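You operate a simulated robot arm through the tools that you are given. There is no shell and no other tool. Be economical: measure what you need, move in short steps, check, and stop when the job is done.

The job below is to be done with a simulated two-armed robot. You get a single attempt, and the scene is never put back.

Task
Take the yellow paint stick and put it on top of the orange tube. Take the green pad and leave it on the top of the front drip rack. Stack the silver block labelled "M76" from the white table top on top of the silver block labelled "M79". Take the blue post cap on the white table top and put it away on the top of the cap stand. Put the 25 yellow block from the white table top in the red tray and the 30 yellow block on top of the drawing pad there. Push the kit case lid shut. Any order will do.

Only the result counts: the job must be done as asked and must still hold three seconds after the hand-in. Knocking over, shifting, dropping, spilling or breaking anything else fails it. Lids that push on must go on centred and level and be pressed home; caps that screw on are set level and turned clockwise until they are tight.

Robot
Two 7-joint arms with two-finger parallel grippers on one trunk, on a base that drives. Base frame: it is fixed to the floor where the robot stands at the start and does not move with it; the origin is under the middle of the robot, x ahead of it, y to its left, z up. Lengths are in mm, angles in rad, forces in N, time in s.
The left shoulder is at the start at [62, 198, 1029], the right one opposite. With the tool pointing down near the work surface each hand reaches from about 280 to 720 mm from the robot's upright axis, wherever it stands, measured 20 degrees to its own side. Places, roughly: blue post cap (6x6x5 cm) [-2400, 2600, 800]; drawing pad (30x23x3 cm) [-2600, 2200, 800]; green pad (6x5x5 cm) [500, 100, 700]; kit case lid [-1100, 4200, 1000]; orange tube (13x4x4 cm) [-2600, -1700, 900]; red tray (26x18x5 cm) [-2800, 2800, 800]; silver block [-2500, 2000, 750]; top of the cap stand [-800, 2200, 700]; top of the front drip rack (30x21 cm) [560, -1200, 760]; yellow block [-2500, 2750, 750]; yellow paint stick [500, 0, 750]. Payload 1.57 kg a hand.
The TCP of each hand is the grasp point between the finger pads, 30 mm short of the fingertips. In the tool frame z runs along the fingers and y along their closing line. The gripper opens to 110 mm. The fingers are 24 mm wide and 12 mm thick; the gripper's body (48 by 112 mm) begins 78 mm behind the TCP.
Orientation is told as [roll, pitch, yaw] about the base's x, y, z axes, in that order, counted from this pose: with the fingers straight down and closing along the base's y, the tool's x points along the base's -x, its y along +y and its z along -z.

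Tools
- The arms move only by the tool nudge_tool. It takes "left_targets", "right_targets" or both (then of equal length, played together; a hand with none holds still); each is a list of rows, each an object (a shift or turn left out is 0, a gripper value left out holds the last) with "travel": the shift along the tool's x, y, z in units of 30 mm (1.0 is 30 mm), a list of three; "rotation": the turn, a rotation vector about the tool's x, y, z in units of 5 degrees (1.0 is 5 degrees), a list of three; "jaw": the closure in counts, from 0 (fully open) to 255 (shut). In form: [{"travel": [tx, ty, tz], "rotation": [wx, wy, wz], "jaw": jaw}, ...]. A call has 1 to 20 rows; each row shifts and turns the commanded pose from where the row before left it, along the tool's axes as they then stand. A call with a number of a shift or a turn outside -1 to 1 is refused whole. Each row takes 0.2 s and may step no farther than 50 mm and 0.15 rad from the row before; otherwise, or with a gripper value out of range, the whole call is refused. Where a pose cannot be reached the arm comes as near as it can. A force on the tool above 40 N (or 10 N above the force at the start of the call, whichever is more), or a blocked arm, ends the call early, and 0.2 s more pass. Each finger travels about 72 mm/s and halts on what it meets, pressing with about 41 N; the grip force reading is that of the motor and also rises with nothing between the fingers. The clock runs only during rows and for 0.2 s after the last one: add rows that do not move to give the fingers time. It gives the time, the measured TCP pose, the force on the tool (base axes), the opening and the grip force at its end, in the units of the frame above (readings bear some noise), with the torque about the TCP (base axes, N m) and any sound that the robot's microphone picked up.
- Cameras (640 x 400 px; columns grow to the right, rows downward): "scene" is now at [98.1, 28.5, 1602.9]; the picture's right is [0.38, -0.92, -0.00], its down [-0.78, -0.32, -0.53] and it looks along [0.49, 0.20, -0.85] (base axes); focal length 270 px, centre (320, 200). "left" rides on the left gripper at [70, -16, -141] in its tool frame; the picture's right is [0.23, 0.97, 0.00], its down [-0.85, 0.20, -0.48] and it looks along [-0.47, 0.11, 0.88] (tool axes); focal length 222 px, centre (320, 200). "right" rides on the right gripper at [70, 16, -141] in its tool frame; the picture's right is [-0.23, 0.97, 0.00], its down [-0.85, -0.20, -0.48] and it looks along [-0.47, -0.11, 0.88] (tool axes); focal length 222 px, centre (320, 200).
- capture(camera): a new picture of that camera. No time passes.
- move_column(by): slides the trunk up (or, below 0, down) by that many mm; the arms and the scene camera ride with it, the base frame stays. It gives what a move gives, with no picture.
- base_move(legs): drives the robot by 1 to 6 legs, each [ahead, left, turn to the left] in mm, mm and rad, along the robot's own axes; the way and the turn of a leg run together, so that a leg with both is an arc; at most 1500 mm and 3.142 rad a leg. The arms and the cameras ride along, it lands a little off, and it stops where it bumps. It gives what a move gives.
- aim_head(pan, tilt): turns the head with the scene camera to pan (to the left, within 1.501 rad either way) and tilt (down, from -0.506 to 1.204), counted from straight ahead of the robot. It gives what a move gives.
- point_at(camera, pixels): for up to 12 pixels [column, row] of the newest picture of that camera ("zoom" is the newest enlarged one), the place [x, y, z] in the base frame of the surface seen there, good to about 3 mm. No time passes.
- inspect(camera, box): a new picture of the part [left, top, right, bottom] of that camera's present view, enlarged. No time passes.
- job_done(): hands the job in; it is judged then, once.

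Go step by step. Measure first, check grasps and placings, and put right what went wrong. The budget is 131 turns and 162 pictures, counting those below and the enlarged ones. Unless the task says otherwise, let go and move clear before handing in, and close with one line.

The tools are called after ">>>" by a JSON object that holds its "op" and its "data". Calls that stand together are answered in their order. nudge_tool: Moves the arms, as the interface text tells. Its arguments: {"type":"object","properties":{"left_targets":{"type":"array"},"right_targets":{"type":"array"}},"required":[]} The other tools are called the same way: move_column (by) slides the trunk up or down; base_move (legs) drives the base; aim_head (pan, tilt) turns the head that bears the scene camera; capture (camera) takes a picture; point_at (camera, pixels) gives the place of the surface under pixels of a picture; inspect (camera, box) takes an enlarged picture of a part of a camera's view; job_done () hands the job in.

At the start:

```text
clock: 0.0
left_tcp_pos: [496.1, 297.9, 979.2]
left_tool_rot: [0.002, 0.0, 0.0]
left_wrist_force: [0.3, -0.4, 0.4]
left_ft_torque: [0.02, 0.02, 0.03]
left_gripper_width: 110.1
left_gripper_force: 0.1
right_tcp_pos: [368.1, -97.5, 989.7]
right_tool_rot: [-0.001, 0.002, -0.001]
right_wrist_force: [0.6, 0.6, -0.1]
right_ft_torque: [0.0, -0.02, 0.01]
right_gripper_width: 110.2
right_gripper_force: 0.1
trunk travel left (down, up): [-625.0, 365.0]
robot x, y, heading: [-1.2, 0.2, 0.003]
head pan, tilt: [0.393, 1.009]
```

scene: 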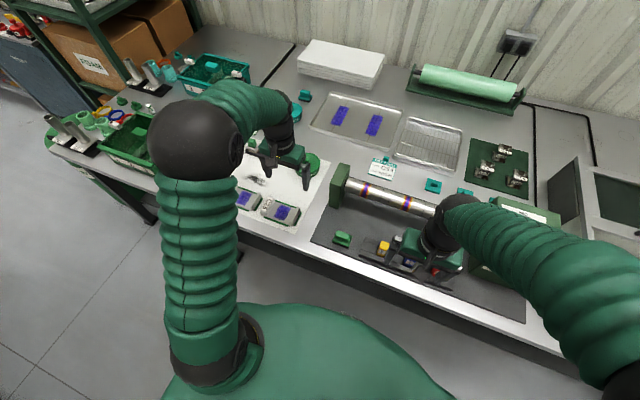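
right: 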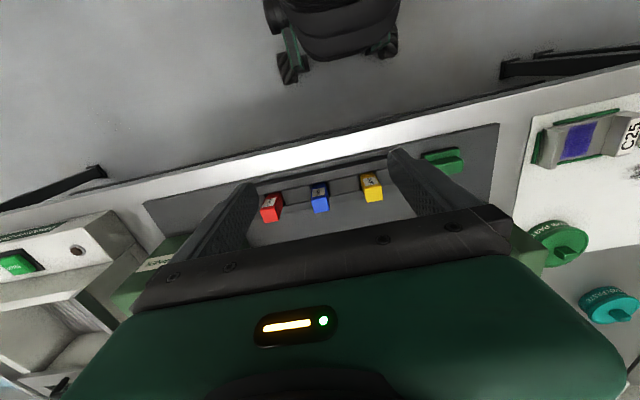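
left: 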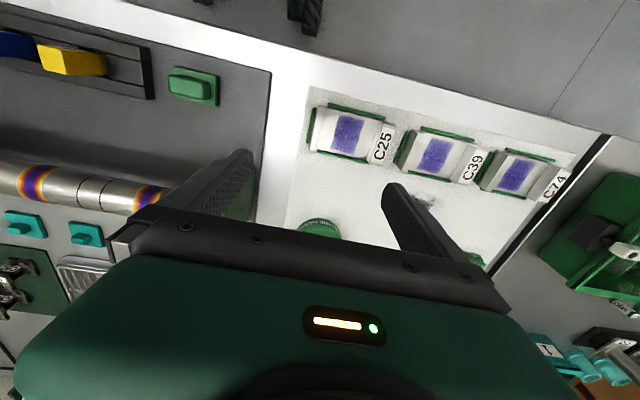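

The right picture shows the yellow stick near (371,186) and the green pad near (443,160). I will measure both and enlarge the view.

>>> {"op": "point_at", "data": {"camera": "right", "pixels": [[371, 180], [372, 194], [320, 192], [443, 157], [430, 160], [457, 155], [445, 168], [430, 190], [345, 200], [480, 140]]}}

>>> {"op": "inspect", "data": {"camera": "right", "box": [230, 120, 510, 230]}}

>>> {"op": "inspect", "data": {"camera": "scene", "box": [300, 160, 560, 320]}}

```text
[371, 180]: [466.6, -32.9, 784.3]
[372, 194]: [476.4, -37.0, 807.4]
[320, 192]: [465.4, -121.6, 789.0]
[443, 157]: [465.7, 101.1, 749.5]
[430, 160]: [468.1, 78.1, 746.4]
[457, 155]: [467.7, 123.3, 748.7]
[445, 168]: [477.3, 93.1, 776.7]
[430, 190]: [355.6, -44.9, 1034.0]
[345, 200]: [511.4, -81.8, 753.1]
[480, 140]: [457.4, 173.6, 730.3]
```

```text
2.29 times, centred on (370, 175) of right
```

zoom: 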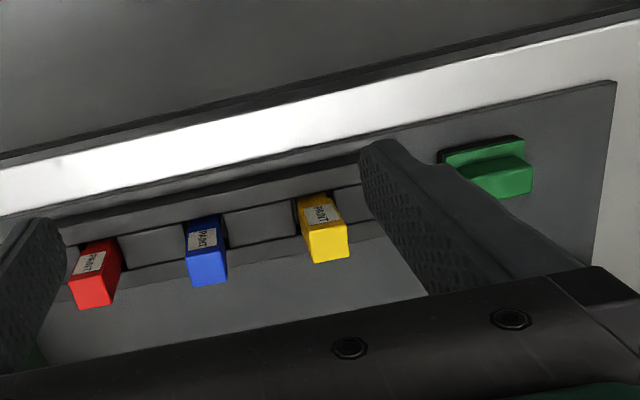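

```text
2.46 times, centred on (430, 240) of scene
```

zoom: 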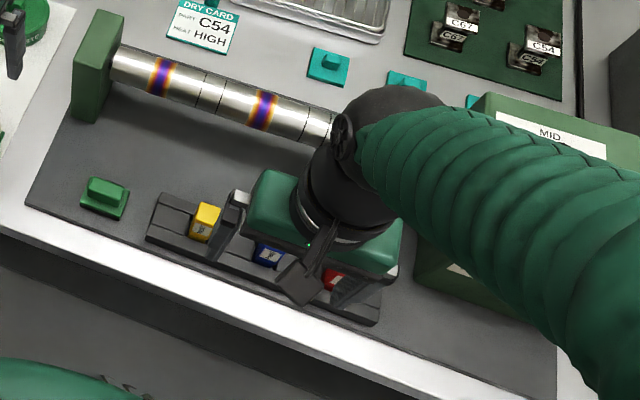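

Stick top is about [472,-35,807] and the pad is near [470,98]. I will measure the pad and stick from the left camera, and look from above.

>>> {"op": "inspect", "data": {"camera": "left", "box": [0, 10, 280, 185]}}

>>> {"op": "point_at", "data": {"camera": "left", "pixels": [[173, 80], [190, 70], [215, 90], [190, 85], [170, 90], [208, 78], [192, 99], [230, 90], [70, 60], [95, 60], [130, 70], [50, 65]]}}

```text
2.29 times, centred on (140, 98) of left
```

zoom: 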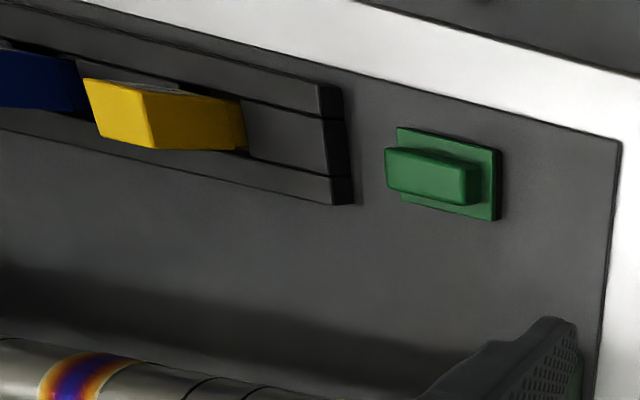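

```text
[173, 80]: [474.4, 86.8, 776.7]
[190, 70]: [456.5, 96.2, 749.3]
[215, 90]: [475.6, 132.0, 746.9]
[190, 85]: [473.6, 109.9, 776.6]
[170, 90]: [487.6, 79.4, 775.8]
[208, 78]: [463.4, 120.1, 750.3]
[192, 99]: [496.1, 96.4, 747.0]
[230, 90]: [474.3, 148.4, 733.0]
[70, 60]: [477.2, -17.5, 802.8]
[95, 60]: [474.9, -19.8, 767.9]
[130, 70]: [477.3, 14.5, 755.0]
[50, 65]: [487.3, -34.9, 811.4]
```

The pad's ridge top is at z 776 and its base at about 748; the stick top is about 811. I will measure the edges of both in enlarged views.

>>> {"op": "point_at", "data": {"camera": "zoom", "pixels": [[400, 132], [494, 153], [492, 216], [390, 152], [478, 172], [464, 200], [390, 186], [430, 175], [88, 84], [140, 96], [152, 144], [101, 133]]}}

>>> {"op": "inspect", "data": {"camera": "right", "box": [340, 160, 400, 210]}}

>>> {"op": "point_at", "data": {"camera": "zoom", "pixels": [[320, 230], [300, 270], [350, 300], [400, 270], [380, 330], [280, 330], [290, 160], [350, 200]]}}

```text
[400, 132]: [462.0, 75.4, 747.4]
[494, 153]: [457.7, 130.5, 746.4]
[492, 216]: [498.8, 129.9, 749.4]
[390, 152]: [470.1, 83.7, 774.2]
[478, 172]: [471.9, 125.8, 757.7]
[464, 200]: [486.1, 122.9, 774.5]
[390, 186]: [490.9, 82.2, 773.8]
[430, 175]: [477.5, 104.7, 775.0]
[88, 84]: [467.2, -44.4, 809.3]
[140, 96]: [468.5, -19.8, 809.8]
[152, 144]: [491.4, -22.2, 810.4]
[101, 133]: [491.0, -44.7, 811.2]
```

```text
8.00 times, centred on (370, 185) of right
```

zoom: 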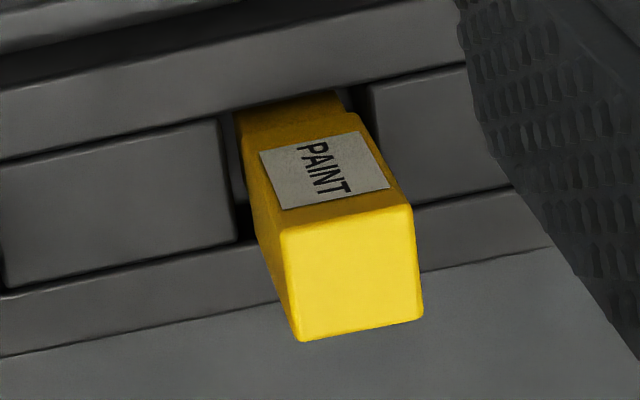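

```text
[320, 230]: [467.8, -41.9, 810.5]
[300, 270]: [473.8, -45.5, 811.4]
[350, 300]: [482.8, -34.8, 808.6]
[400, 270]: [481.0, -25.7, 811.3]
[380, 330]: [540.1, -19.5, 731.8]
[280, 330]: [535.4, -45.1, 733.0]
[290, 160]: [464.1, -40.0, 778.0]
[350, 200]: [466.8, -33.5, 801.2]
```

The stick is about 25 mm square, centred at (479,-33) with its top at 810. The pad's ridge is centred at (479,103). I will bring the right hand above the stick first.

>>> {"op": "nudge_tool", "data": {"right_targets": [{"travel": [-0.925, 0.5375, 0.6], "jaw": 110}, {"travel": [-0.925, 0.5375, 0.6]}, {"travel": [-0.925, 0.5375, 0.6]}, {"travel": [-0.925, 0.5375, 0.6]}, {"travel": [0, 0, 0.8]}, {"travel": [0, 0, 0.8]}, {"travel": [0, 0, 0.8]}, {}]}}

>>> {"op": "capture", "data": {"camera": "right"}}

```text
clock: 1.8
left_tcp_pos: [494.3, 296.7, 978.9]
left_tool_rot: [-0.002, 0.0, 0.0]
left_wrist_force: [0.3, -0.1, 0.3]
left_ft_torque: [0.01, -0.02, 0.02]
left_gripper_width: 110.2
left_gripper_force: 0.1
right_tcp_pos: [478.3, -33.1, 845.2]
right_tool_rot: [-0.003, -0.002, 0.001]
right_wrist_force: [0.7, 0.5, 1.6]
right_ft_torque: [-0.02, 0.01, -0.02]
right_gripper_width: 62.7
right_gripper_force: 0.1
trunk travel left (down, up): [-625.0, 365.0]
robot x, y, heading: [0.5, 2.6, 0.004]
head pan, tilt: [0.393, 1.009]
```

```text
154 pictures are left
```

right: 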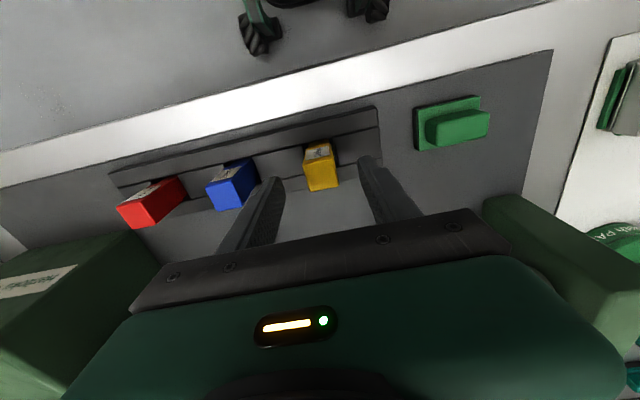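

The right hand straddles the yellow stick at (320,165). I will lower it to about z 793, grip and lift.

>>> {"op": "nudge_tool", "data": {"right_targets": [{"travel": [0, 0, 0.85]}, {"travel": [0, 0, 0.85]}, {}, {"jaw": 255}, {}, {}, {"travel": [0, 0, -0.5]}, {"travel": [0, 0, -1]}, {"travel": [0, 0, -1]}, {"travel": [0, 0, -1]}, {"travel": [0, 0, -1]}, {}]}}

>>> {"op": "capture", "data": {"camera": "right"}}

>>> {"op": "capture", "data": {"camera": "left"}}

```text
clock: 4.4
left_tcp_pos: [496.4, 296.9, 979.4]
left_tool_rot: [-0.001, 0.0, 0.0]
left_wrist_force: [0.7, 0.1, -0.5]
left_ft_torque: [0.0, -0.01, -0.01]
left_gripper_width: 110.1
left_gripper_force: 0.0
right_tcp_pos: [480.0, -34.0, 929.5]
right_tool_rot: [0.0, 0.002, 0.001]
right_wrist_force: [0.1, 0.3, -0.5]
right_ft_torque: [0.01, -0.01, -0.01]
right_gripper_width: 26.3
right_gripper_force: 37.2
trunk travel left (down, up): [-625.0, 365.0]
robot x, y, heading: [-1.2, 1.1, -0.003]
head pan, tilt: [0.393, 1.009]
```

```text
153 pictures are left
```

right: 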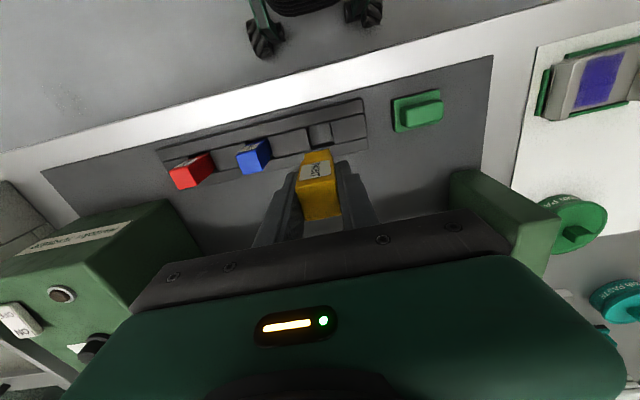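

```text
152 pictures are left
```

left: 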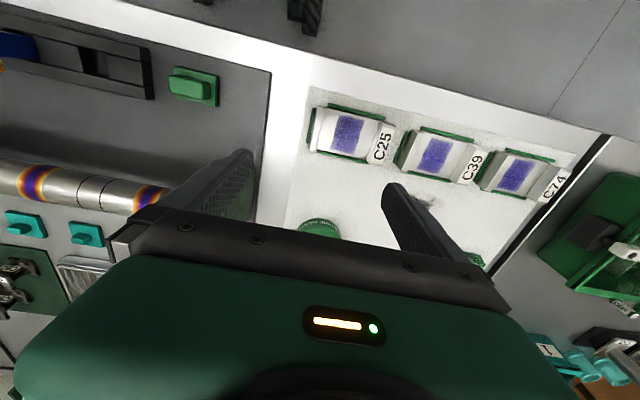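

The stick is held (width 26). I will move the right hand aside and bring the left hand over the pad.

>>> {"op": "nudge_tool", "data": {"right_targets": [{"travel": [0.8, -0.9, -0.5]}, {"travel": [0.8, -0.9, -0.5]}, {"travel": [0.8, -0.9, -0.5]}, {"travel": [0.8, -0.9, -0.5]}, {"travel": [0, -0.9, 0]}, {}, {}, {}, {}, {}], "left_targets": [{"jaw": 80}, {}, {}, {"travel": [0.14, -0.93, 0.4]}, {"travel": [0.14, -0.93, 0.4]}, {"travel": [0.14, -0.93, 0.4]}, {"travel": [0.14, -0.93, 0.4]}, {"travel": [0, -0.93, 0.4]}, {"travel": [0, -0.93, 0.4]}, {"travel": [0, -0.88, 0.4]}]}}

>>> {"op": "capture", "data": {"camera": "left"}}

>>> {"op": "capture", "data": {"camera": "right"}}

```text
clock: 6.6
left_tcp_pos: [477.8, 102.3, 896.6]
left_tool_rot: [0.0, -0.002, 0.0]
left_wrist_force: [-0.1, -0.3, 0.1]
left_ft_torque: [-0.02, -0.02, 0.01]
left_gripper_width: 75.2
left_gripper_force: 0.1
right_tcp_pos: [382.0, -171.0, 990.2]
right_tool_rot: [-0.001, 0.0, 0.001]
right_wrist_force: [0.4, 0.1, 0.1]
right_ft_torque: [0.01, 0.01, -0.01]
right_gripper_width: 26.2
right_gripper_force: 37.7
trunk travel left (down, up): [-625.0, 365.0]
robot x, y, heading: [3.0, 0.9, -0.001]
head pan, tilt: [0.393, 1.009]
```

```text
151 pictures are left
```

left: 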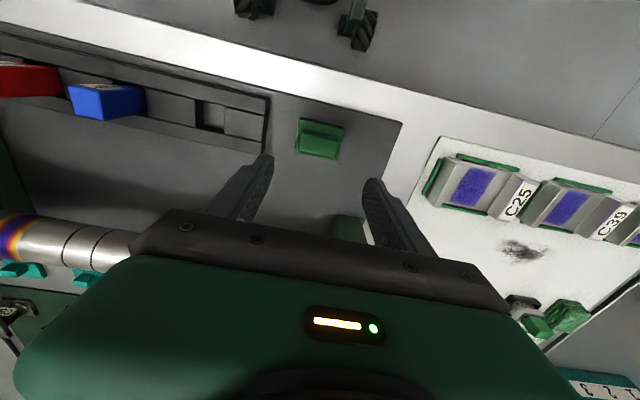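

```text
150 pictures are left
```

right: 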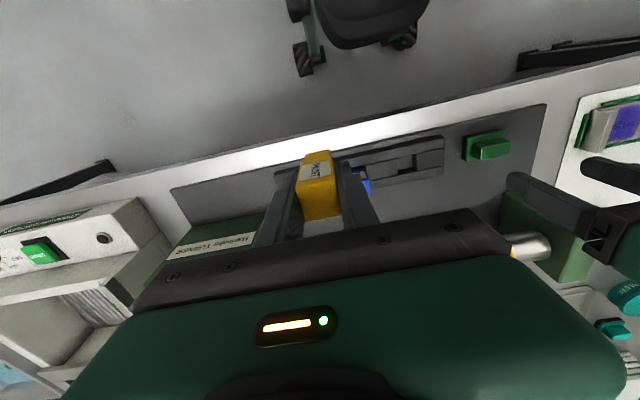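

The pad at (320,140) is lined up between the left fingers. I will lower to about z 782, grip the ridge and lift.

>>> {"op": "nudge_tool", "data": {"left_targets": [{"travel": [0, 0, 0.95]}, {"travel": [0, 0, 0.95]}, {"travel": [0, 0, 0.95]}, {"travel": [0, 0, 0.95]}, {}, {"jaw": 255}, {}, {}, {"travel": [0, 0, -0.5]}, {"travel": [0, 0, -1]}, {"travel": [0, 0, -1]}, {"travel": [0, 0, -1]}, {"travel": [0, 0, -1]}, {"travel": [0, 0, -1]}, {}]}}

>>> {"op": "capture", "data": {"camera": "left"}}

```text
clock: 9.8
left_tcp_pos: [478.3, 102.4, 946.8]
left_tool_rot: [-0.001, -0.001, 0.001]
left_wrist_force: [0.2, 0.1, -0.4]
left_ft_torque: [0.0, -0.01, 0.01]
left_gripper_width: 46.6
left_gripper_force: 40.6
right_tcp_pos: [383.4, -170.1, 990.8]
right_tool_rot: [-0.001, -0.001, 0.0]
right_wrist_force: [0.1, 0.6, -1.0]
right_ft_torque: [0.04, -0.01, 0.02]
right_gripper_width: 26.1
right_gripper_force: 37.6
trunk travel left (down, up): [-625.0, 365.0]
robot x, y, heading: [-1.8, 0.5, 0.003]
head pan, tilt: [0.393, 1.009]
```

```text
149 pictures are left
```

left: 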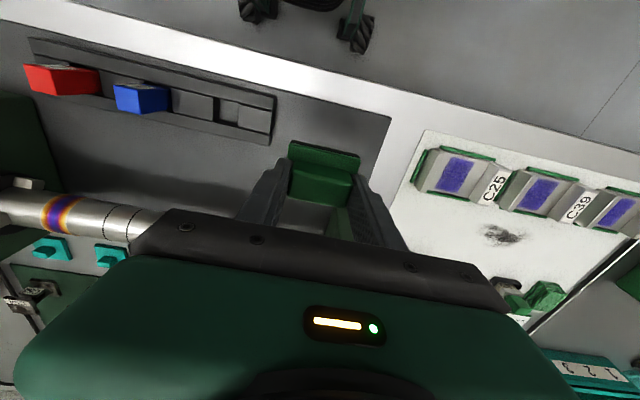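

Both items are held (pad ridge width 46.6). I will turn the head to the right to see the drip rack.

>>> {"op": "aim_head", "data": {"pan": -1.0, "tilt": 0.55}}

>>> {"op": "capture", "data": {"camera": "scene"}}

```text
clock: 11.3
left_tcp_pos: [477.9, 102.9, 945.6]
left_tool_rot: [0.003, 0.001, 0.001]
left_wrist_force: [0.8, -0.1, -0.6]
left_ft_torque: [0.01, 0.01, 0.0]
left_gripper_width: 47.0
left_gripper_force: 41.0
right_tcp_pos: [382.6, -170.3, 989.8]
right_tool_rot: [0.0, 0.0, 0.0]
right_wrist_force: [-0.4, 0.0, 0.2]
right_ft_torque: [-0.04, -0.02, 0.02]
right_gripper_width: 26.2
right_gripper_force: 36.9
trunk travel left (down, up): [-625.0, 365.0]
robot x, y, heading: [-0.7, -0.4, -0.003]
head pan, tilt: [-1.0, 0.55]
```

```text
148 pictures are left
```

scene: 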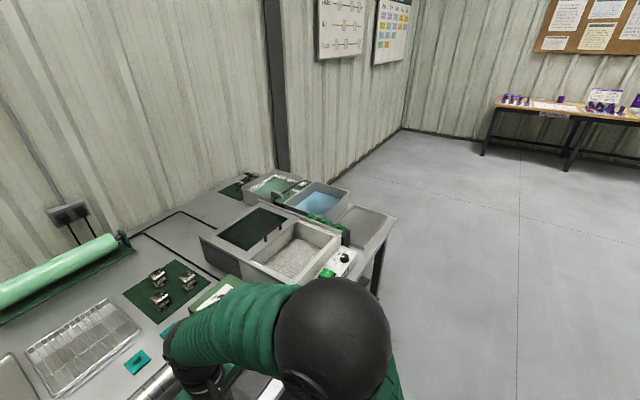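

The far end shows trays near (320,200). I will zoom there to identify the front drip rack.

>>> {"op": "inspect", "data": {"camera": "scene", "box": [200, 155, 420, 295]}}

>>> {"op": "point_at", "data": {"camera": "zoom", "pixels": [[450, 180], [350, 145], [520, 240], [360, 110], [420, 240], [230, 90], [290, 60], [400, 330], [320, 200], [340, 170], [480, 140], [150, 95]]}}

```text
2.86 times, centred on (310, 225) of scene
```

zoom: 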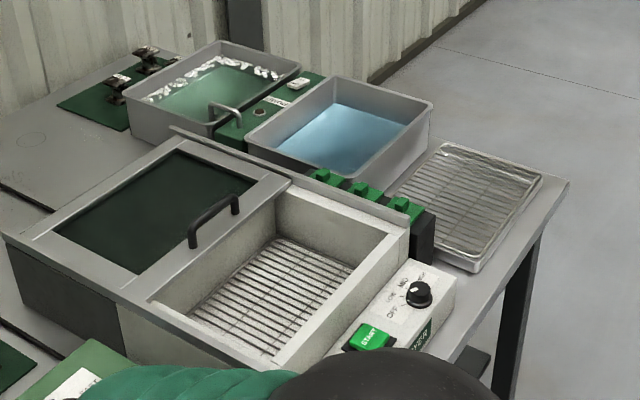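

```text
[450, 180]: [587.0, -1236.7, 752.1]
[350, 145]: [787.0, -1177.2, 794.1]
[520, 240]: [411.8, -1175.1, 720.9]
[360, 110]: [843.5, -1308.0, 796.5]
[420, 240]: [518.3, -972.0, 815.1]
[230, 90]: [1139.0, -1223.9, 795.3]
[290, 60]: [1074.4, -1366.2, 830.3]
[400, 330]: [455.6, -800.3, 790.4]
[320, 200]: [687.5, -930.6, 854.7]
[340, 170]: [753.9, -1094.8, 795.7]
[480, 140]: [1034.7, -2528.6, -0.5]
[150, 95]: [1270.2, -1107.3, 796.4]
```

The front drip rack is the wire rack at zoom (460,200), around [570,-1230,755]. I will drive 1300 mm to the right and look at it.

>>> {"op": "base_move", "data": {"legs": [[0, -1300, 0]]}}

>>> {"op": "aim_head", "data": {"pan": 0.2, "tilt": 0.95}}

>>> {"op": "capture", "data": {"camera": "scene"}}

>>> {"op": "capture", "data": {"camera": "left"}}

```text
clock: 17.8
left_tcp_pos: [478.7, -1172.8, 947.0]
left_tool_rot: [-0.002, 0.0, 0.002]
left_wrist_force: [0.3, 0.7, -1.3]
left_ft_torque: [0.01, 0.01, 0.02]
left_gripper_width: 46.8
left_gripper_force: 41.2
right_tcp_pos: [383.5, -1446.3, 990.5]
right_tool_rot: [0.0, 0.0, 0.001]
right_wrist_force: [0.4, -1.1, -0.2]
right_ft_torque: [-0.02, -0.04, -0.02]
right_gripper_width: 26.1
right_gripper_force: 37.2
trunk travel left (down, up): [-625.0, 365.0]
robot x, y, heading: [1.6, -1277.8, 0.007]
head pan, tilt: [-1.0, 0.55]
```

```text
clock: 19.2
left_tcp_pos: [477.0, -1174.7, 947.2]
left_tool_rot: [0.001, -0.002, 0.003]
left_wrist_force: [0.3, -0.6, -0.5]
left_ft_torque: [-0.02, -0.01, -0.01]
left_gripper_width: 46.8
left_gripper_force: 41.0
right_tcp_pos: [383.9, -1447.2, 990.1]
right_tool_rot: [-0.001, -0.001, 0.003]
right_wrist_force: [-0.3, -0.2, -0.5]
right_ft_torque: [0.01, -0.03, -0.01]
right_gripper_width: 26.0
right_gripper_force: 37.4
trunk travel left (down, up): [-625.0, 365.0]
robot x, y, heading: [2.8, -1275.9, 0.004]
head pan, tilt: [0.201, 0.949]
```

```text
146 pictures are left
```

scene: 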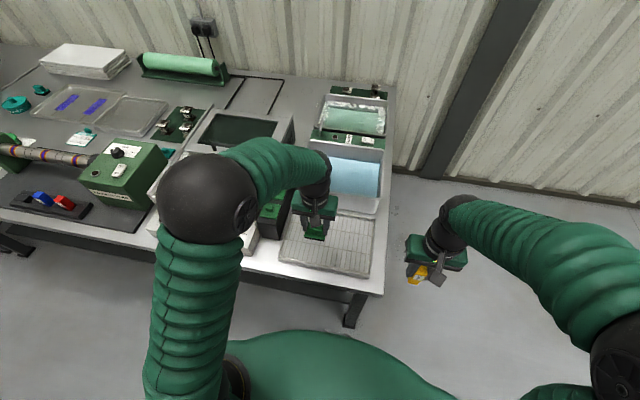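

```text
145 pictures are left
```

left: 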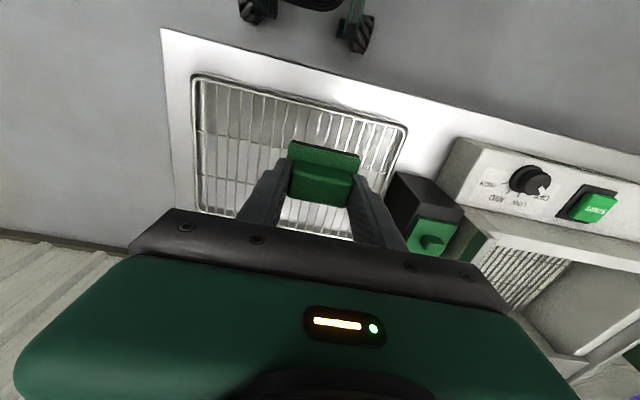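

The rack lies right below the left hand, corners at about (195,80) and (405,128). I will measure its surface.

>>> {"op": "point_at", "data": {"camera": "left", "pixels": [[196, 78], [405, 127], [240, 110], [320, 120], [200, 205], [385, 150], [375, 190], [225, 180], [240, 140], [310, 215], [330, 222], [427, 215]]}}

>>> {"op": "point_at", "data": {"camera": "scene", "pixels": [[282, 262], [365, 275], [372, 225], [345, 250], [350, 235], [310, 260], [290, 195], [272, 205]]}}

>>> {"op": "inspect", "data": {"camera": "scene", "box": [230, 160, 400, 290]}}

```text
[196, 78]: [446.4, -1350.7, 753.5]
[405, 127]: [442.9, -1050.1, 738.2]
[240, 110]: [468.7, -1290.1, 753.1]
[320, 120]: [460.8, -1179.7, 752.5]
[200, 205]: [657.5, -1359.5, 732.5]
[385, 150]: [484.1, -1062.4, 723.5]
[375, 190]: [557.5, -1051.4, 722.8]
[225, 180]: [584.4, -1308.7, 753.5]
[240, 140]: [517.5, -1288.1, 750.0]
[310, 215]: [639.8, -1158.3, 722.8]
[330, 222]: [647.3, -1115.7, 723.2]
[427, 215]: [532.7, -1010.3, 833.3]
```

```text
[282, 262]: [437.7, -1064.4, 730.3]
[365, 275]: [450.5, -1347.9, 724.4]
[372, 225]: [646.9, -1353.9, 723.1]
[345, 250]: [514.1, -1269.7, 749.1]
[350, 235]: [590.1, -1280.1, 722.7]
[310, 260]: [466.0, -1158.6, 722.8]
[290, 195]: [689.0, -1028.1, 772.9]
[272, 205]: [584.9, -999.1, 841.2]
```

```text
3.08 times, centred on (315, 225) of scene
```

zoom: 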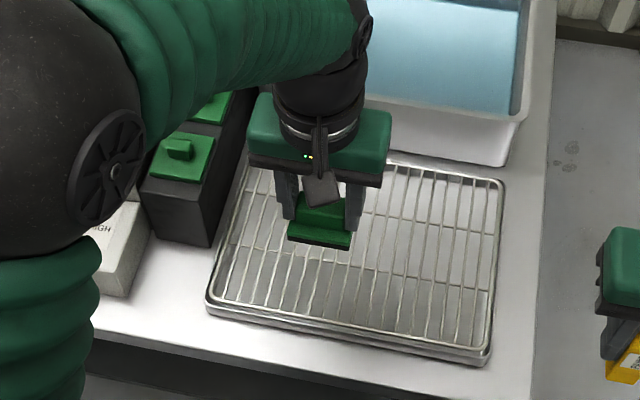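

Wire top is at z about 753, spanning x 445–655 and y -1350…-1050. I will move over (545,-1205) and lower to TCP 806, then check.

>>> {"op": "nudge_tool", "data": {"left_targets": [{"travel": [-0.75, -0.35, 0.3]}, {"travel": [-0.75, -0.35, 0.3]}, {"travel": [-0.74, -0.34, 0.3]}, {"travel": [0, 0, 0.9]}, {"travel": [0, 0, 0.9]}, {"travel": [0, 0, 0.9]}, {"travel": [0, 0, 0.7]}, {"travel": [0, 0, 0.3]}, {}, {}]}}

>>> {"op": "capture", "data": {"camera": "left"}}

```text
clock: 21.4
left_tcp_pos: [544.2, -1206.2, 808.2]
left_tool_rot: [0.001, 0.0, 0.003]
left_wrist_force: [-0.3, 0.4, -0.7]
left_ft_torque: [0.0, 0.01, 0.05]
left_gripper_width: 46.8
left_gripper_force: 40.8
right_tcp_pos: [384.4, -1448.2, 990.4]
right_tool_rot: [0.0, -0.001, 0.002]
right_wrist_force: [0.1, 0.4, -0.7]
right_ft_torque: [0.01, -0.01, 0.04]
right_gripper_width: 26.2
right_gripper_force: 37.5
trunk travel left (down, up): [-625.0, 365.0]
robot x, y, heading: [4.0, -1280.2, 0.006]
head pan, tilt: [0.201, 0.949]
```

```text
143 pictures are left
```

left: 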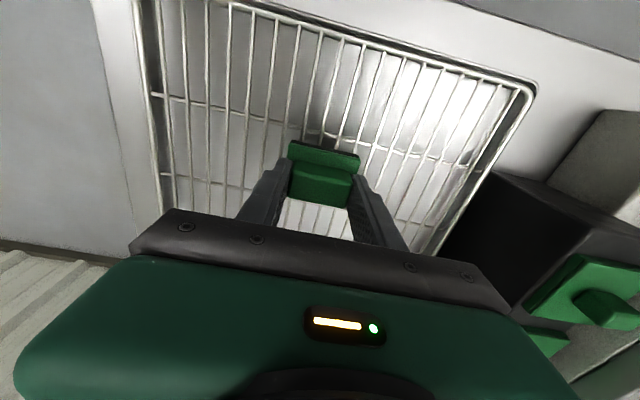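

Clear and over the middle of the rack. I will step down gently toward contact in small steps.

>>> {"op": "nudge_tool", "data": {"left_targets": [{"travel": [0, 0, 0.07]}, {}, {"travel": [0, 0, 0.07]}, {}, {"travel": [0, 0, 0.06]}, {}, {}]}}

```text
clock: 23.0
left_tcp_pos: [544.5, -1206.0, 802.5]
left_tool_rot: [0.001, -0.001, 0.0]
left_wrist_force: [0.1, -0.7, 0.4]
left_ft_torque: [-0.04, 0.0, 0.03]
left_gripper_width: 47.1
left_gripper_force: 40.8
right_tcp_pos: [382.1, -1447.8, 989.7]
right_tool_rot: [0.002, 0.0, 0.0]
right_wrist_force: [-0.1, 0.3, -0.6]
right_ft_torque: [0.03, -0.03, 0.0]
right_gripper_width: 26.2
right_gripper_force: 37.1
trunk travel left (down, up): [-625.0, 365.0]
robot x, y, heading: [2.2, -1279.6, -0.0]
head pan, tilt: [0.201, 0.949]
```

>>> {"op": "nudge_tool", "data": {"left_targets": [{"travel": [0, 0, 0.05]}, {}, {"travel": [0, 0, 0.05]}, {}, {}]}}

```text
clock: 24.2
left_tcp_pos: [544.9, -1205.8, 801.5]
left_tool_rot: [-0.001, -0.008, 0.002]
left_wrist_force: [3.3, 2.6, 31.0]
left_ft_torque: [0.04, 0.22, -0.02]
left_gripper_width: 47.1
left_gripper_force: 40.5
right_tcp_pos: [381.9, -1449.0, 991.1]
right_tool_rot: [0.003, -0.003, 0.003]
right_wrist_force: [-0.3, -0.5, -0.8]
right_ft_torque: [-0.01, 0.0, -0.01]
right_gripper_width: 26.4
right_gripper_force: 37.5
trunk travel left (down, up): [-625.0, 365.0]
robot x, y, heading: [1.1, -1276.2, -0.003]
head pan, tilt: [0.201, 0.949]
```

Contact reads 31 N at z 801.5. I will ease up slightly, release and rise.

>>> {"op": "nudge_tool", "data": {"left_targets": [{"travel": [0, 0, -0.06]}, {"jaw": 90}, {}, {}, {"travel": [0, 0, -0.5]}, {"travel": [0, 0, -1]}, {"travel": [0, 0, -1]}, {"travel": [0, 0, -1]}, {"travel": [0, 0, -1]}, {"travel": [0, 0, -1]}, {}]}}

>>> {"op": "capture", "data": {"camera": "left"}}

>>> {"op": "aim_head", "data": {"pan": -1.0, "tilt": 0.3}}

>>> {"op": "capture", "data": {"camera": "scene"}}

>>> {"op": "capture", "data": {"camera": "right"}}

```text
clock: 26.6
left_tcp_pos: [545.9, -1205.4, 964.9]
left_tool_rot: [0.0, 0.0, 0.001]
left_wrist_force: [-0.5, 0.1, -0.6]
left_ft_torque: [0.0, -0.01, -0.02]
left_gripper_width: 71.3
left_gripper_force: 0.2
right_tcp_pos: [383.4, -1446.7, 990.7]
right_tool_rot: [0.001, -0.001, 0.001]
right_wrist_force: [-0.4, 1.2, -0.7]
right_ft_torque: [0.0, 0.02, 0.03]
right_gripper_width: 26.1
right_gripper_force: 37.2
trunk travel left (down, up): [-625.0, 365.0]
robot x, y, heading: [2.2, -1276.8, 0.002]
head pan, tilt: [0.201, 0.949]
```

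```text
142 pictures are left
```

left: 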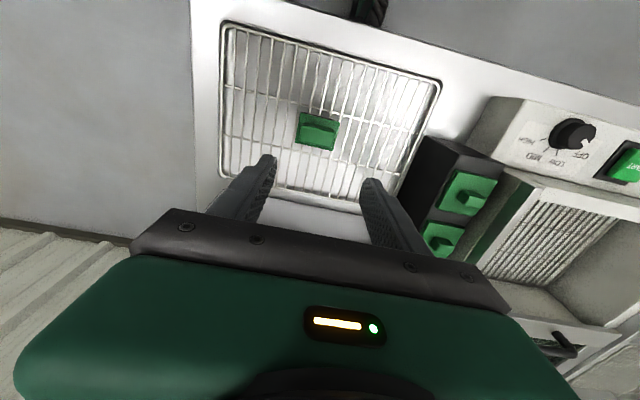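

```text
clock: 28.0
left_tcp_pos: [545.5, -1206.2, 964.8]
left_tool_rot: [0.0, 0.0, 0.002]
left_wrist_force: [0.3, 0.5, -0.5]
left_ft_torque: [0.01, -0.03, -0.02]
left_gripper_width: 71.4
left_gripper_force: 0.0
right_tcp_pos: [382.8, -1448.4, 990.5]
right_tool_rot: [0.002, -0.001, 0.003]
right_wrist_force: [-0.4, 0.4, -1.2]
right_ft_torque: [0.0, 0.02, -0.02]
right_gripper_width: 26.4
right_gripper_force: 37.6
trunk travel left (down, up): [-625.0, 365.0]
robot x, y, heading: [1.0, -1278.0, 0.002]
head pan, tilt: [-1.0, 0.3]
```

```text
141 pictures are left
```

scene: 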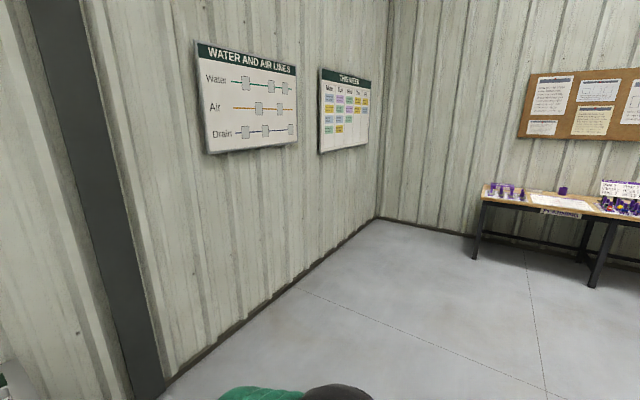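

```text
140 pictures are left
```

right: 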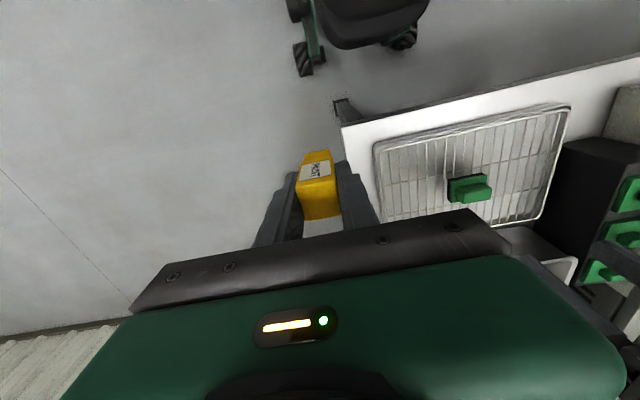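

The pad rests on the rack's middle at (318,132). I will back off, turn around toward the orange tube and look.

>>> {"op": "base_move", "data": {"legs": [[-700, 0, 0], [0, 0, 3.14]]}}

>>> {"op": "aim_head", "data": {"pan": 0.0, "tilt": 0.35}}

>>> {"op": "capture", "data": {"camera": "scene"}}

```text
clock: 35.9
left_tcp_pos: [-814.6, -745.0, 962.5]
left_tool_rot: [-0.021, 0.004, 1.648]
left_wrist_force: [12.3, -0.6, -3.6]
left_ft_torque: [-0.05, 1.15, -0.18]
left_gripper_width: 71.5
left_gripper_force: 0.1
right_tcp_pos: [-578.4, -876.6, 989.9]
right_tool_rot: [0.003, -0.004, 1.691]
right_wrist_force: [-0.7, -0.6, -0.3]
right_ft_torque: [0.04, -0.01, -0.02]
right_gripper_width: 26.3
right_gripper_force: 37.7
trunk travel left (down, up): [-625.0, 365.0]
robot x, y, heading: [-706.4, -1271.3, 1.685]
head pan, tilt: [-1.0, 0.3]
stopped in leg 2: the robot was blocked; the commanded pose is now the measured one
```

```text
clock: 37.2
left_tcp_pos: [-813.8, -745.8, 963.5]
left_tool_rot: [-0.023, 0.002, 1.645]
left_wrist_force: [37.6, 1.8, -22.5]
left_ft_torque: [-0.64, 3.29, -0.84]
left_gripper_width: 71.2
left_gripper_force: 0.0
right_tcp_pos: [-580.1, -876.6, 990.0]
right_tool_rot: [0.006, -0.003, 1.688]
right_wrist_force: [-0.1, -0.5, -0.3]
right_ft_torque: [0.02, -0.01, 0.01]
right_gripper_width: 26.2
right_gripper_force: 37.6
trunk travel left (down, up): [-625.0, 365.0]
robot x, y, heading: [-712.3, -1270.8, 1.694]
head pan, tilt: [0.0, 0.351]
```

```text
139 pictures are left
```

scene: 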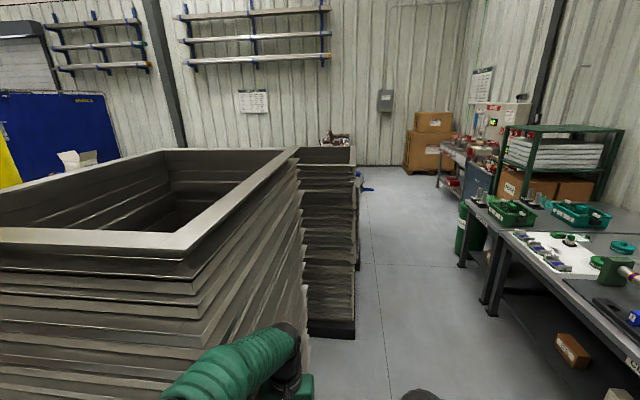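

The left hand bumped a tall stack of frames (37 N). I will turn back right away and look around.

>>> {"op": "base_move", "data": {"legs": [[0, 0, -0.3]]}}

>>> {"op": "capture", "data": {"camera": "scene"}}

>>> {"op": "aim_head", "data": {"pan": 1.4, "tilt": 0.5}}

>>> {"op": "capture", "data": {"camera": "scene"}}

```text
clock: 38.6
left_tcp_pos: [-681.3, -732.5, 964.6]
left_tool_rot: [-0.039, -0.005, 1.357]
left_wrist_force: [-1.4, 0.6, -0.4]
left_ft_torque: [0.0, -0.12, -0.01]
left_gripper_width: 71.3
left_gripper_force: 0.1
right_tcp_pos: [-491.2, -929.7, 994.2]
right_tool_rot: [-0.017, -0.003, 1.386]
right_wrist_force: [-0.2, 0.2, -1.5]
right_ft_torque: [-0.02, -0.12, -0.02]
right_gripper_width: 26.2
right_gripper_force: 37.7
trunk travel left (down, up): [-625.0, 365.0]
robot x, y, heading: [-711.6, -1276.0, 1.391]
head pan, tilt: [0.0, 0.351]
```

```text
138 pictures are left
```

scene: 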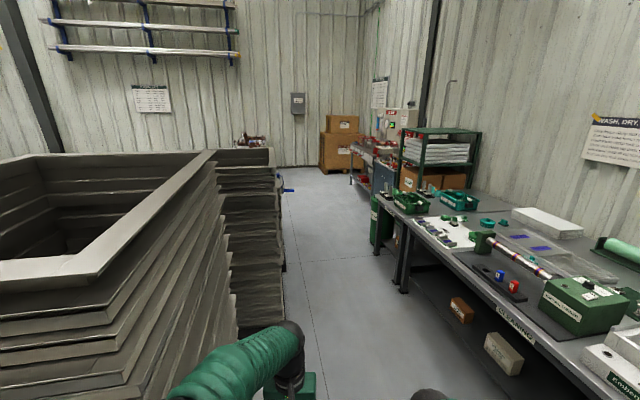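

```text
clock: 40.1
left_tcp_pos: [-676.0, -734.8, 966.5]
left_tool_rot: [-0.032, -0.005, 1.357]
left_wrist_force: [-0.7, 0.4, 0.2]
left_ft_torque: [-0.01, 0.0, -0.01]
left_gripper_width: 71.1
left_gripper_force: 0.1
right_tcp_pos: [-484.1, -934.6, 994.2]
right_tool_rot: [-0.012, -0.007, 1.387]
right_wrist_force: [-0.4, -0.6, -0.6]
right_ft_torque: [0.01, -0.04, 0.01]
right_gripper_width: 26.0
right_gripper_force: 37.4
trunk travel left (down, up): [-625.0, 365.0]
robot x, y, heading: [-709.3, -1272.1, 1.39]
head pan, tilt: [1.4, 0.499]
```

```text
137 pictures are left
```

scene: 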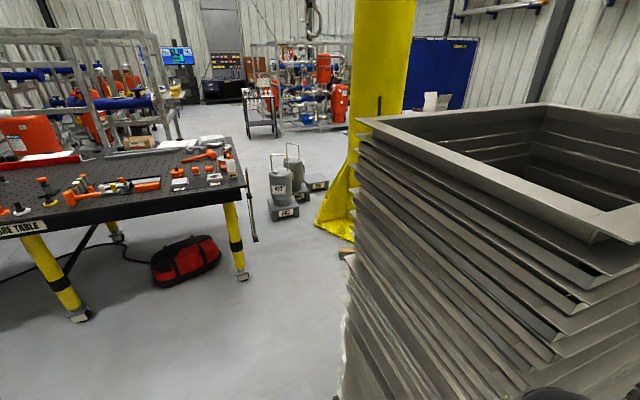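

The frame stack is on the left, and a black welding table with orange items is near (120,170). I will measure those to plan the route.

>>> {"op": "point_at", "data": {"camera": "scene", "pixels": [[350, 335], [358, 120], [605, 240], [240, 275], [75, 315], [130, 180], [145, 184], [175, 180], [72, 196], [215, 176], [240, 185], [320, 360]]}}

>>> {"op": "inspect", "data": {"camera": "scene", "box": [0, 120, 260, 250]}}

```text
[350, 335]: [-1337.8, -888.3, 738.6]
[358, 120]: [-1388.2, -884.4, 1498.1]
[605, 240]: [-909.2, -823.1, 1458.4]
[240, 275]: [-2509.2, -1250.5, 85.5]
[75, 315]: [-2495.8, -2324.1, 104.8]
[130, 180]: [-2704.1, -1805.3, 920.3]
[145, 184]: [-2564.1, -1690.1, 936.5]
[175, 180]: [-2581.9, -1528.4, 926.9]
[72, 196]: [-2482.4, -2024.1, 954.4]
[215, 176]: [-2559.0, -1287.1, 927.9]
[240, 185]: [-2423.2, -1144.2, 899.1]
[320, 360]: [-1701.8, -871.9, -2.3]
```

```text
2.46 times, centred on (130, 185) of scene
```

zoom: 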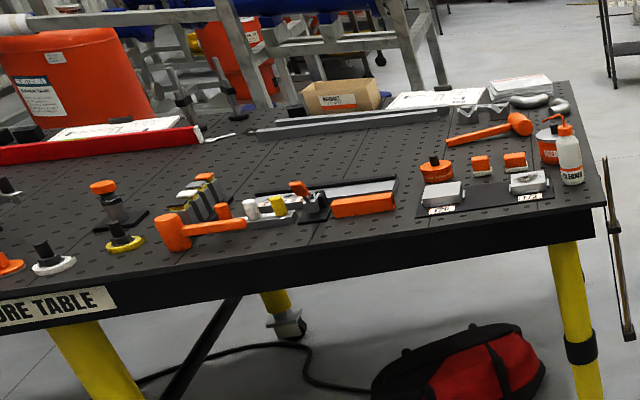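

The orange tube lies at zoom (363,204), around [-2564,-1690,937]. I want to see the whole stick in the right hand first.

>>> {"op": "aim_head", "data": {"pan": -0.4, "tilt": 0.9}}

>>> {"op": "capture", "data": {"camera": "scene"}}

```text
clock: 41.9
left_tcp_pos: [-671.0, -735.8, 966.6]
left_tool_rot: [-0.029, -0.005, 1.355]
left_wrist_force: [-0.6, 0.4, -1.4]
left_ft_torque: [0.02, 0.02, -0.01]
left_gripper_width: 71.4
left_gripper_force: 0.0
right_tcp_pos: [-480.4, -933.6, 993.4]
right_tool_rot: [-0.006, -0.005, 1.389]
right_wrist_force: [-0.2, -0.2, -1.4]
right_ft_torque: [0.0, 0.04, -0.04]
right_gripper_width: 26.0
right_gripper_force: 37.1
trunk travel left (down, up): [-625.0, 365.0]
robot x, y, heading: [-707.0, -1271.8, 1.387]
head pan, tilt: [-0.4, 0.901]
```

```text
135 pictures are left
```

scene: 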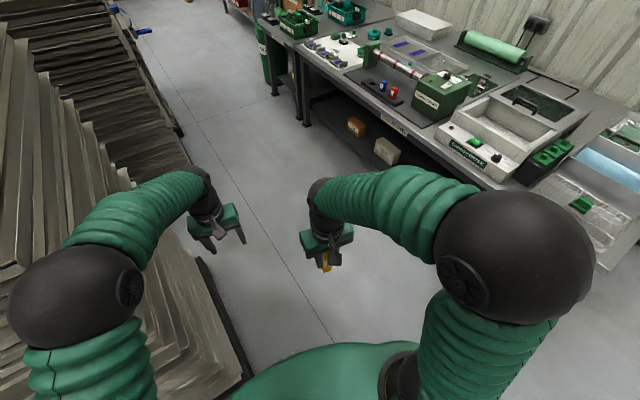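

I will zoom on the stick, and then turn clockwise away from the stack.

>>> {"op": "inspect", "data": {"camera": "scene", "box": [290, 220, 370, 280]}}

>>> {"op": "base_move", "data": {"legs": [[0, 0, -1.39], [0, -600, 0], [0, 0, -3.1]]}}

>>> {"op": "aim_head", "data": {"pan": 0.0, "tilt": 0.4}}

>>> {"op": "capture", "data": {"camera": "scene"}}

```text
6.67 times, centred on (330, 250) of scene
```

zoom: 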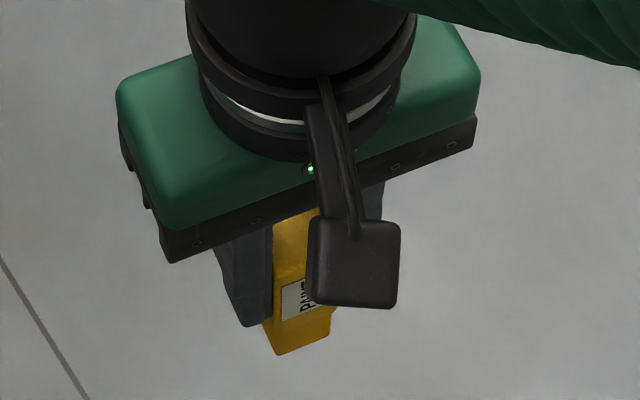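

```text
clock: 56.0
left_tcp_pos: [-1229.1, -1990.9, 965.4]
left_tool_rot: [-0.029, -0.004, -3.105]
left_wrist_force: [0.4, -0.7, -1.1]
left_ft_torque: [-0.01, 0.02, 0.0]
left_gripper_width: 71.1
left_gripper_force: 0.0
right_tcp_pos: [-1083.3, -1757.1, 993.3]
right_tool_rot: [-0.007, -0.005, -3.072]
right_wrist_force: [-0.1, 0.0, -1.0]
right_ft_torque: [-0.01, 0.02, -0.03]
right_gripper_width: 26.3
right_gripper_force: 37.7
trunk travel left (down, up): [-625.0, 365.0]
robot x, y, heading: [-696.8, -1894.7, -3.075]
head pan, tilt: [-0.4, 0.901]
```

```text
clock: 56.9
left_tcp_pos: [-1227.3, -1991.1, 967.3]
left_tool_rot: [-0.03, -0.005, -3.105]
left_wrist_force: [-0.5, 0.4, 0.1]
left_ft_torque: [0.0, 0.03, -0.01]
left_gripper_width: 71.5
left_gripper_force: 0.2
right_tcp_pos: [-1083.0, -1757.6, 994.1]
right_tool_rot: [-0.006, -0.006, -3.072]
right_wrist_force: [0.5, 0.6, -1.4]
right_ft_torque: [-0.01, -0.01, -0.01]
right_gripper_width: 26.4
right_gripper_force: 37.4
trunk travel left (down, up): [-625.0, 365.0]
robot x, y, heading: [-697.3, -1893.3, -3.074]
head pan, tilt: [0.0, 0.4]
```

```text
133 pictures are left
```

scene: 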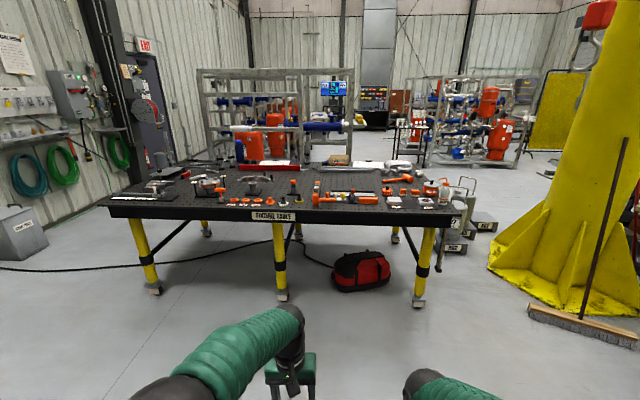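

The welding table is ahead with the tube near (365,200). I will raise the trunk for clearance, drive closer, and look.

>>> {"op": "move_column", "data": {"by": 180}}

>>> {"op": "base_move", "data": {"legs": [[0, 0, -0.067], [1250, -30, 0]]}}

>>> {"op": "aim_head", "data": {"pan": -0.3, "tilt": 0.95}}

>>> {"op": "capture", "data": {"camera": "scene"}}

>>> {"op": "capture", "data": {"camera": "right"}}

```text
clock: 58.9
left_tcp_pos: [-1227.5, -1991.6, 1146.1]
left_tool_rot: [-0.029, -0.004, -3.106]
left_wrist_force: [-0.3, 0.2, 0.5]
left_ft_torque: [0.0, -0.01, 0.01]
left_gripper_width: 71.5
left_gripper_force: 0.0
right_tcp_pos: [-1083.9, -1757.0, 1173.1]
right_tool_rot: [-0.006, -0.008, -3.073]
right_wrist_force: [-0.4, -0.9, -0.6]
right_ft_torque: [0.0, 0.03, 0.01]
right_gripper_width: 26.3
right_gripper_force: 37.4
trunk travel left (down, up): [-805.0, 185.0]
robot x, y, heading: [-695.6, -1896.4, -3.071]
head pan, tilt: [0.0, 0.4]
```

```text
clock: 65.8
left_tcp_pos: [-2509.3, -1933.4, 1147.5]
left_tool_rot: [-0.028, -0.007, 3.115]
left_wrist_force: [-0.3, -0.5, 0.1]
left_ft_torque: [0.01, 0.02, 0.0]
left_gripper_width: 71.2
left_gripper_force: 0.1
right_tcp_pos: [-2350.3, -1709.2, 1174.4]
right_tool_rot: [-0.006, -0.008, -3.136]
right_wrist_force: [0.0, 0.5, -0.5]
right_ft_torque: [-0.04, 0.01, 0.0]
right_gripper_width: 26.0
right_gripper_force: 37.6
trunk travel left (down, up): [-805.0, 185.0]
robot x, y, heading: [-1972.2, -1866.6, -3.138]
head pan, tilt: [0.0, 0.4]
```

```text
clock: 66.8
left_tcp_pos: [-2511.1, -1932.0, 1146.6]
left_tool_rot: [-0.029, -0.007, 3.115]
left_wrist_force: [-0.7, -0.7, -0.6]
left_ft_torque: [-0.01, -0.01, -0.02]
left_gripper_width: 71.1
left_gripper_force: 0.1
right_tcp_pos: [-2350.0, -1707.8, 1173.9]
right_tool_rot: [-0.008, -0.007, -3.136]
right_wrist_force: [0.7, -0.4, -0.4]
right_ft_torque: [0.01, -0.01, 0.0]
right_gripper_width: 26.1
right_gripper_force: 37.2
trunk travel left (down, up): [-805.0, 185.0]
robot x, y, heading: [-1974.2, -1869.0, -3.135]
head pan, tilt: [-0.3, 0.949]
```

```text
132 pictures are left
```

scene: 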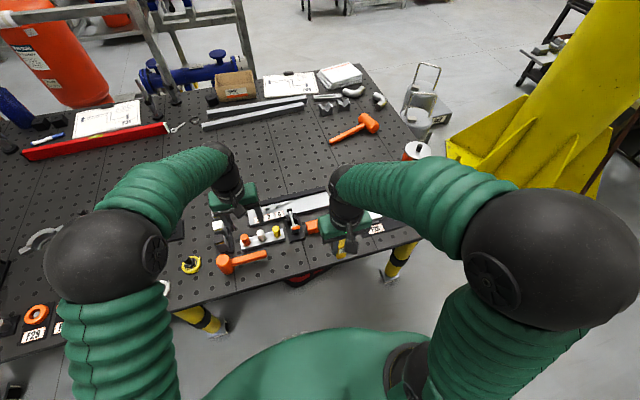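

```text
131 pictures are left
```

right: 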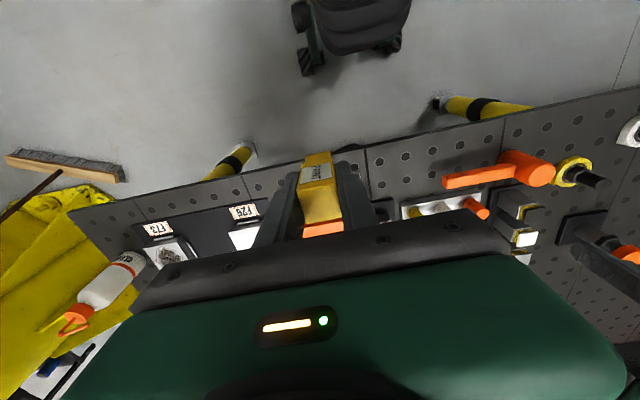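

I need the stick's full shape, so I will pitch the right hand to point its fingers forward and view it from above.

>>> {"op": "nudge_tool", "data": {"right_targets": [{"rotation": [0, -1, 0], "travel": [0.5, 0, -0.5]}, {"rotation": [0, -1, 0], "travel": [0.5, 0, 0]}, {"rotation": [0, -1, 0]}, {"rotation": [0, -1, 0]}, {"rotation": [0, -1, 0]}, {"rotation": [0, -1, 0]}, {"rotation": [0, -1, 0]}, {"rotation": [0, -1, 0]}, {"rotation": [0, -1, 0]}, {"rotation": [0, -1, 0]}, {}]}}

>>> {"op": "capture", "data": {"camera": "scene"}}

```text
clock: 69.2
left_tcp_pos: [-2510.5, -1932.7, 1147.9]
left_tool_rot: [-0.03, -0.007, 3.116]
left_wrist_force: [-0.7, -0.4, -0.3]
left_ft_torque: [0.0, 0.0, 0.02]
left_gripper_width: 71.2
left_gripper_force: 0.0
right_tcp_pos: [-2438.8, -1739.2, 1249.7]
right_tool_rot: [-0.011, -0.872, -3.126]
right_wrist_force: [0.5, 0.3, -0.3]
right_ft_torque: [0.03, 0.0, 0.01]
right_gripper_width: 26.0
right_gripper_force: 37.1
right hand out of reach, approached as far as the arm can: row 4, 5, 6, 7, 8, 9, 10
trunk travel left (down, up): [-805.0, 185.0]
robot x, y, heading: [-1978.9, -1868.1, -3.137]
head pan, tilt: [-0.3, 0.949]
```

```text
130 pictures are left
```

scene: 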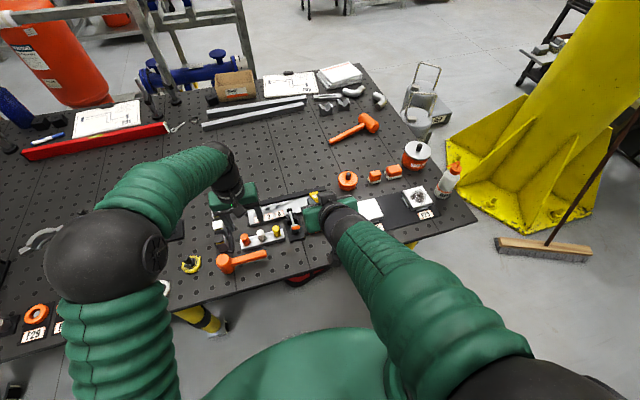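

>>> {"op": "inspect", "data": {"camera": "scene", "box": [270, 160, 370, 260]}}

>>> {"op": "inspect", "data": {"camera": "left", "box": [0, 0, 640, 400]}}

```text
4.00 times, centred on (320, 210) of scene
```

zoom: 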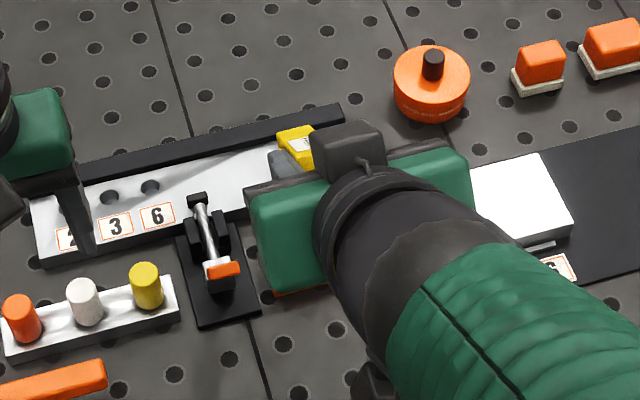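

```text
1.00 times, centred on (320, 200) of left (not enlarged: the box is as wide or as high as the picture)
```

zoom: 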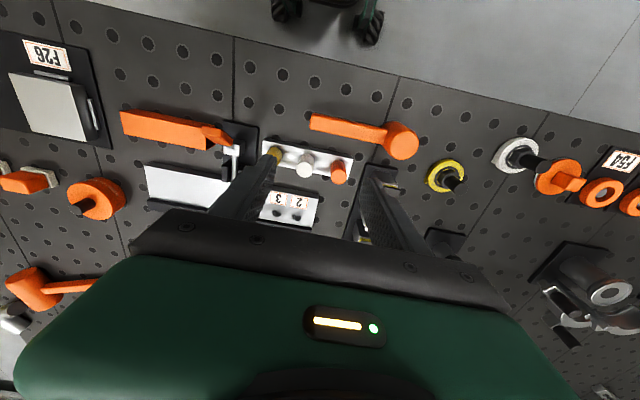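

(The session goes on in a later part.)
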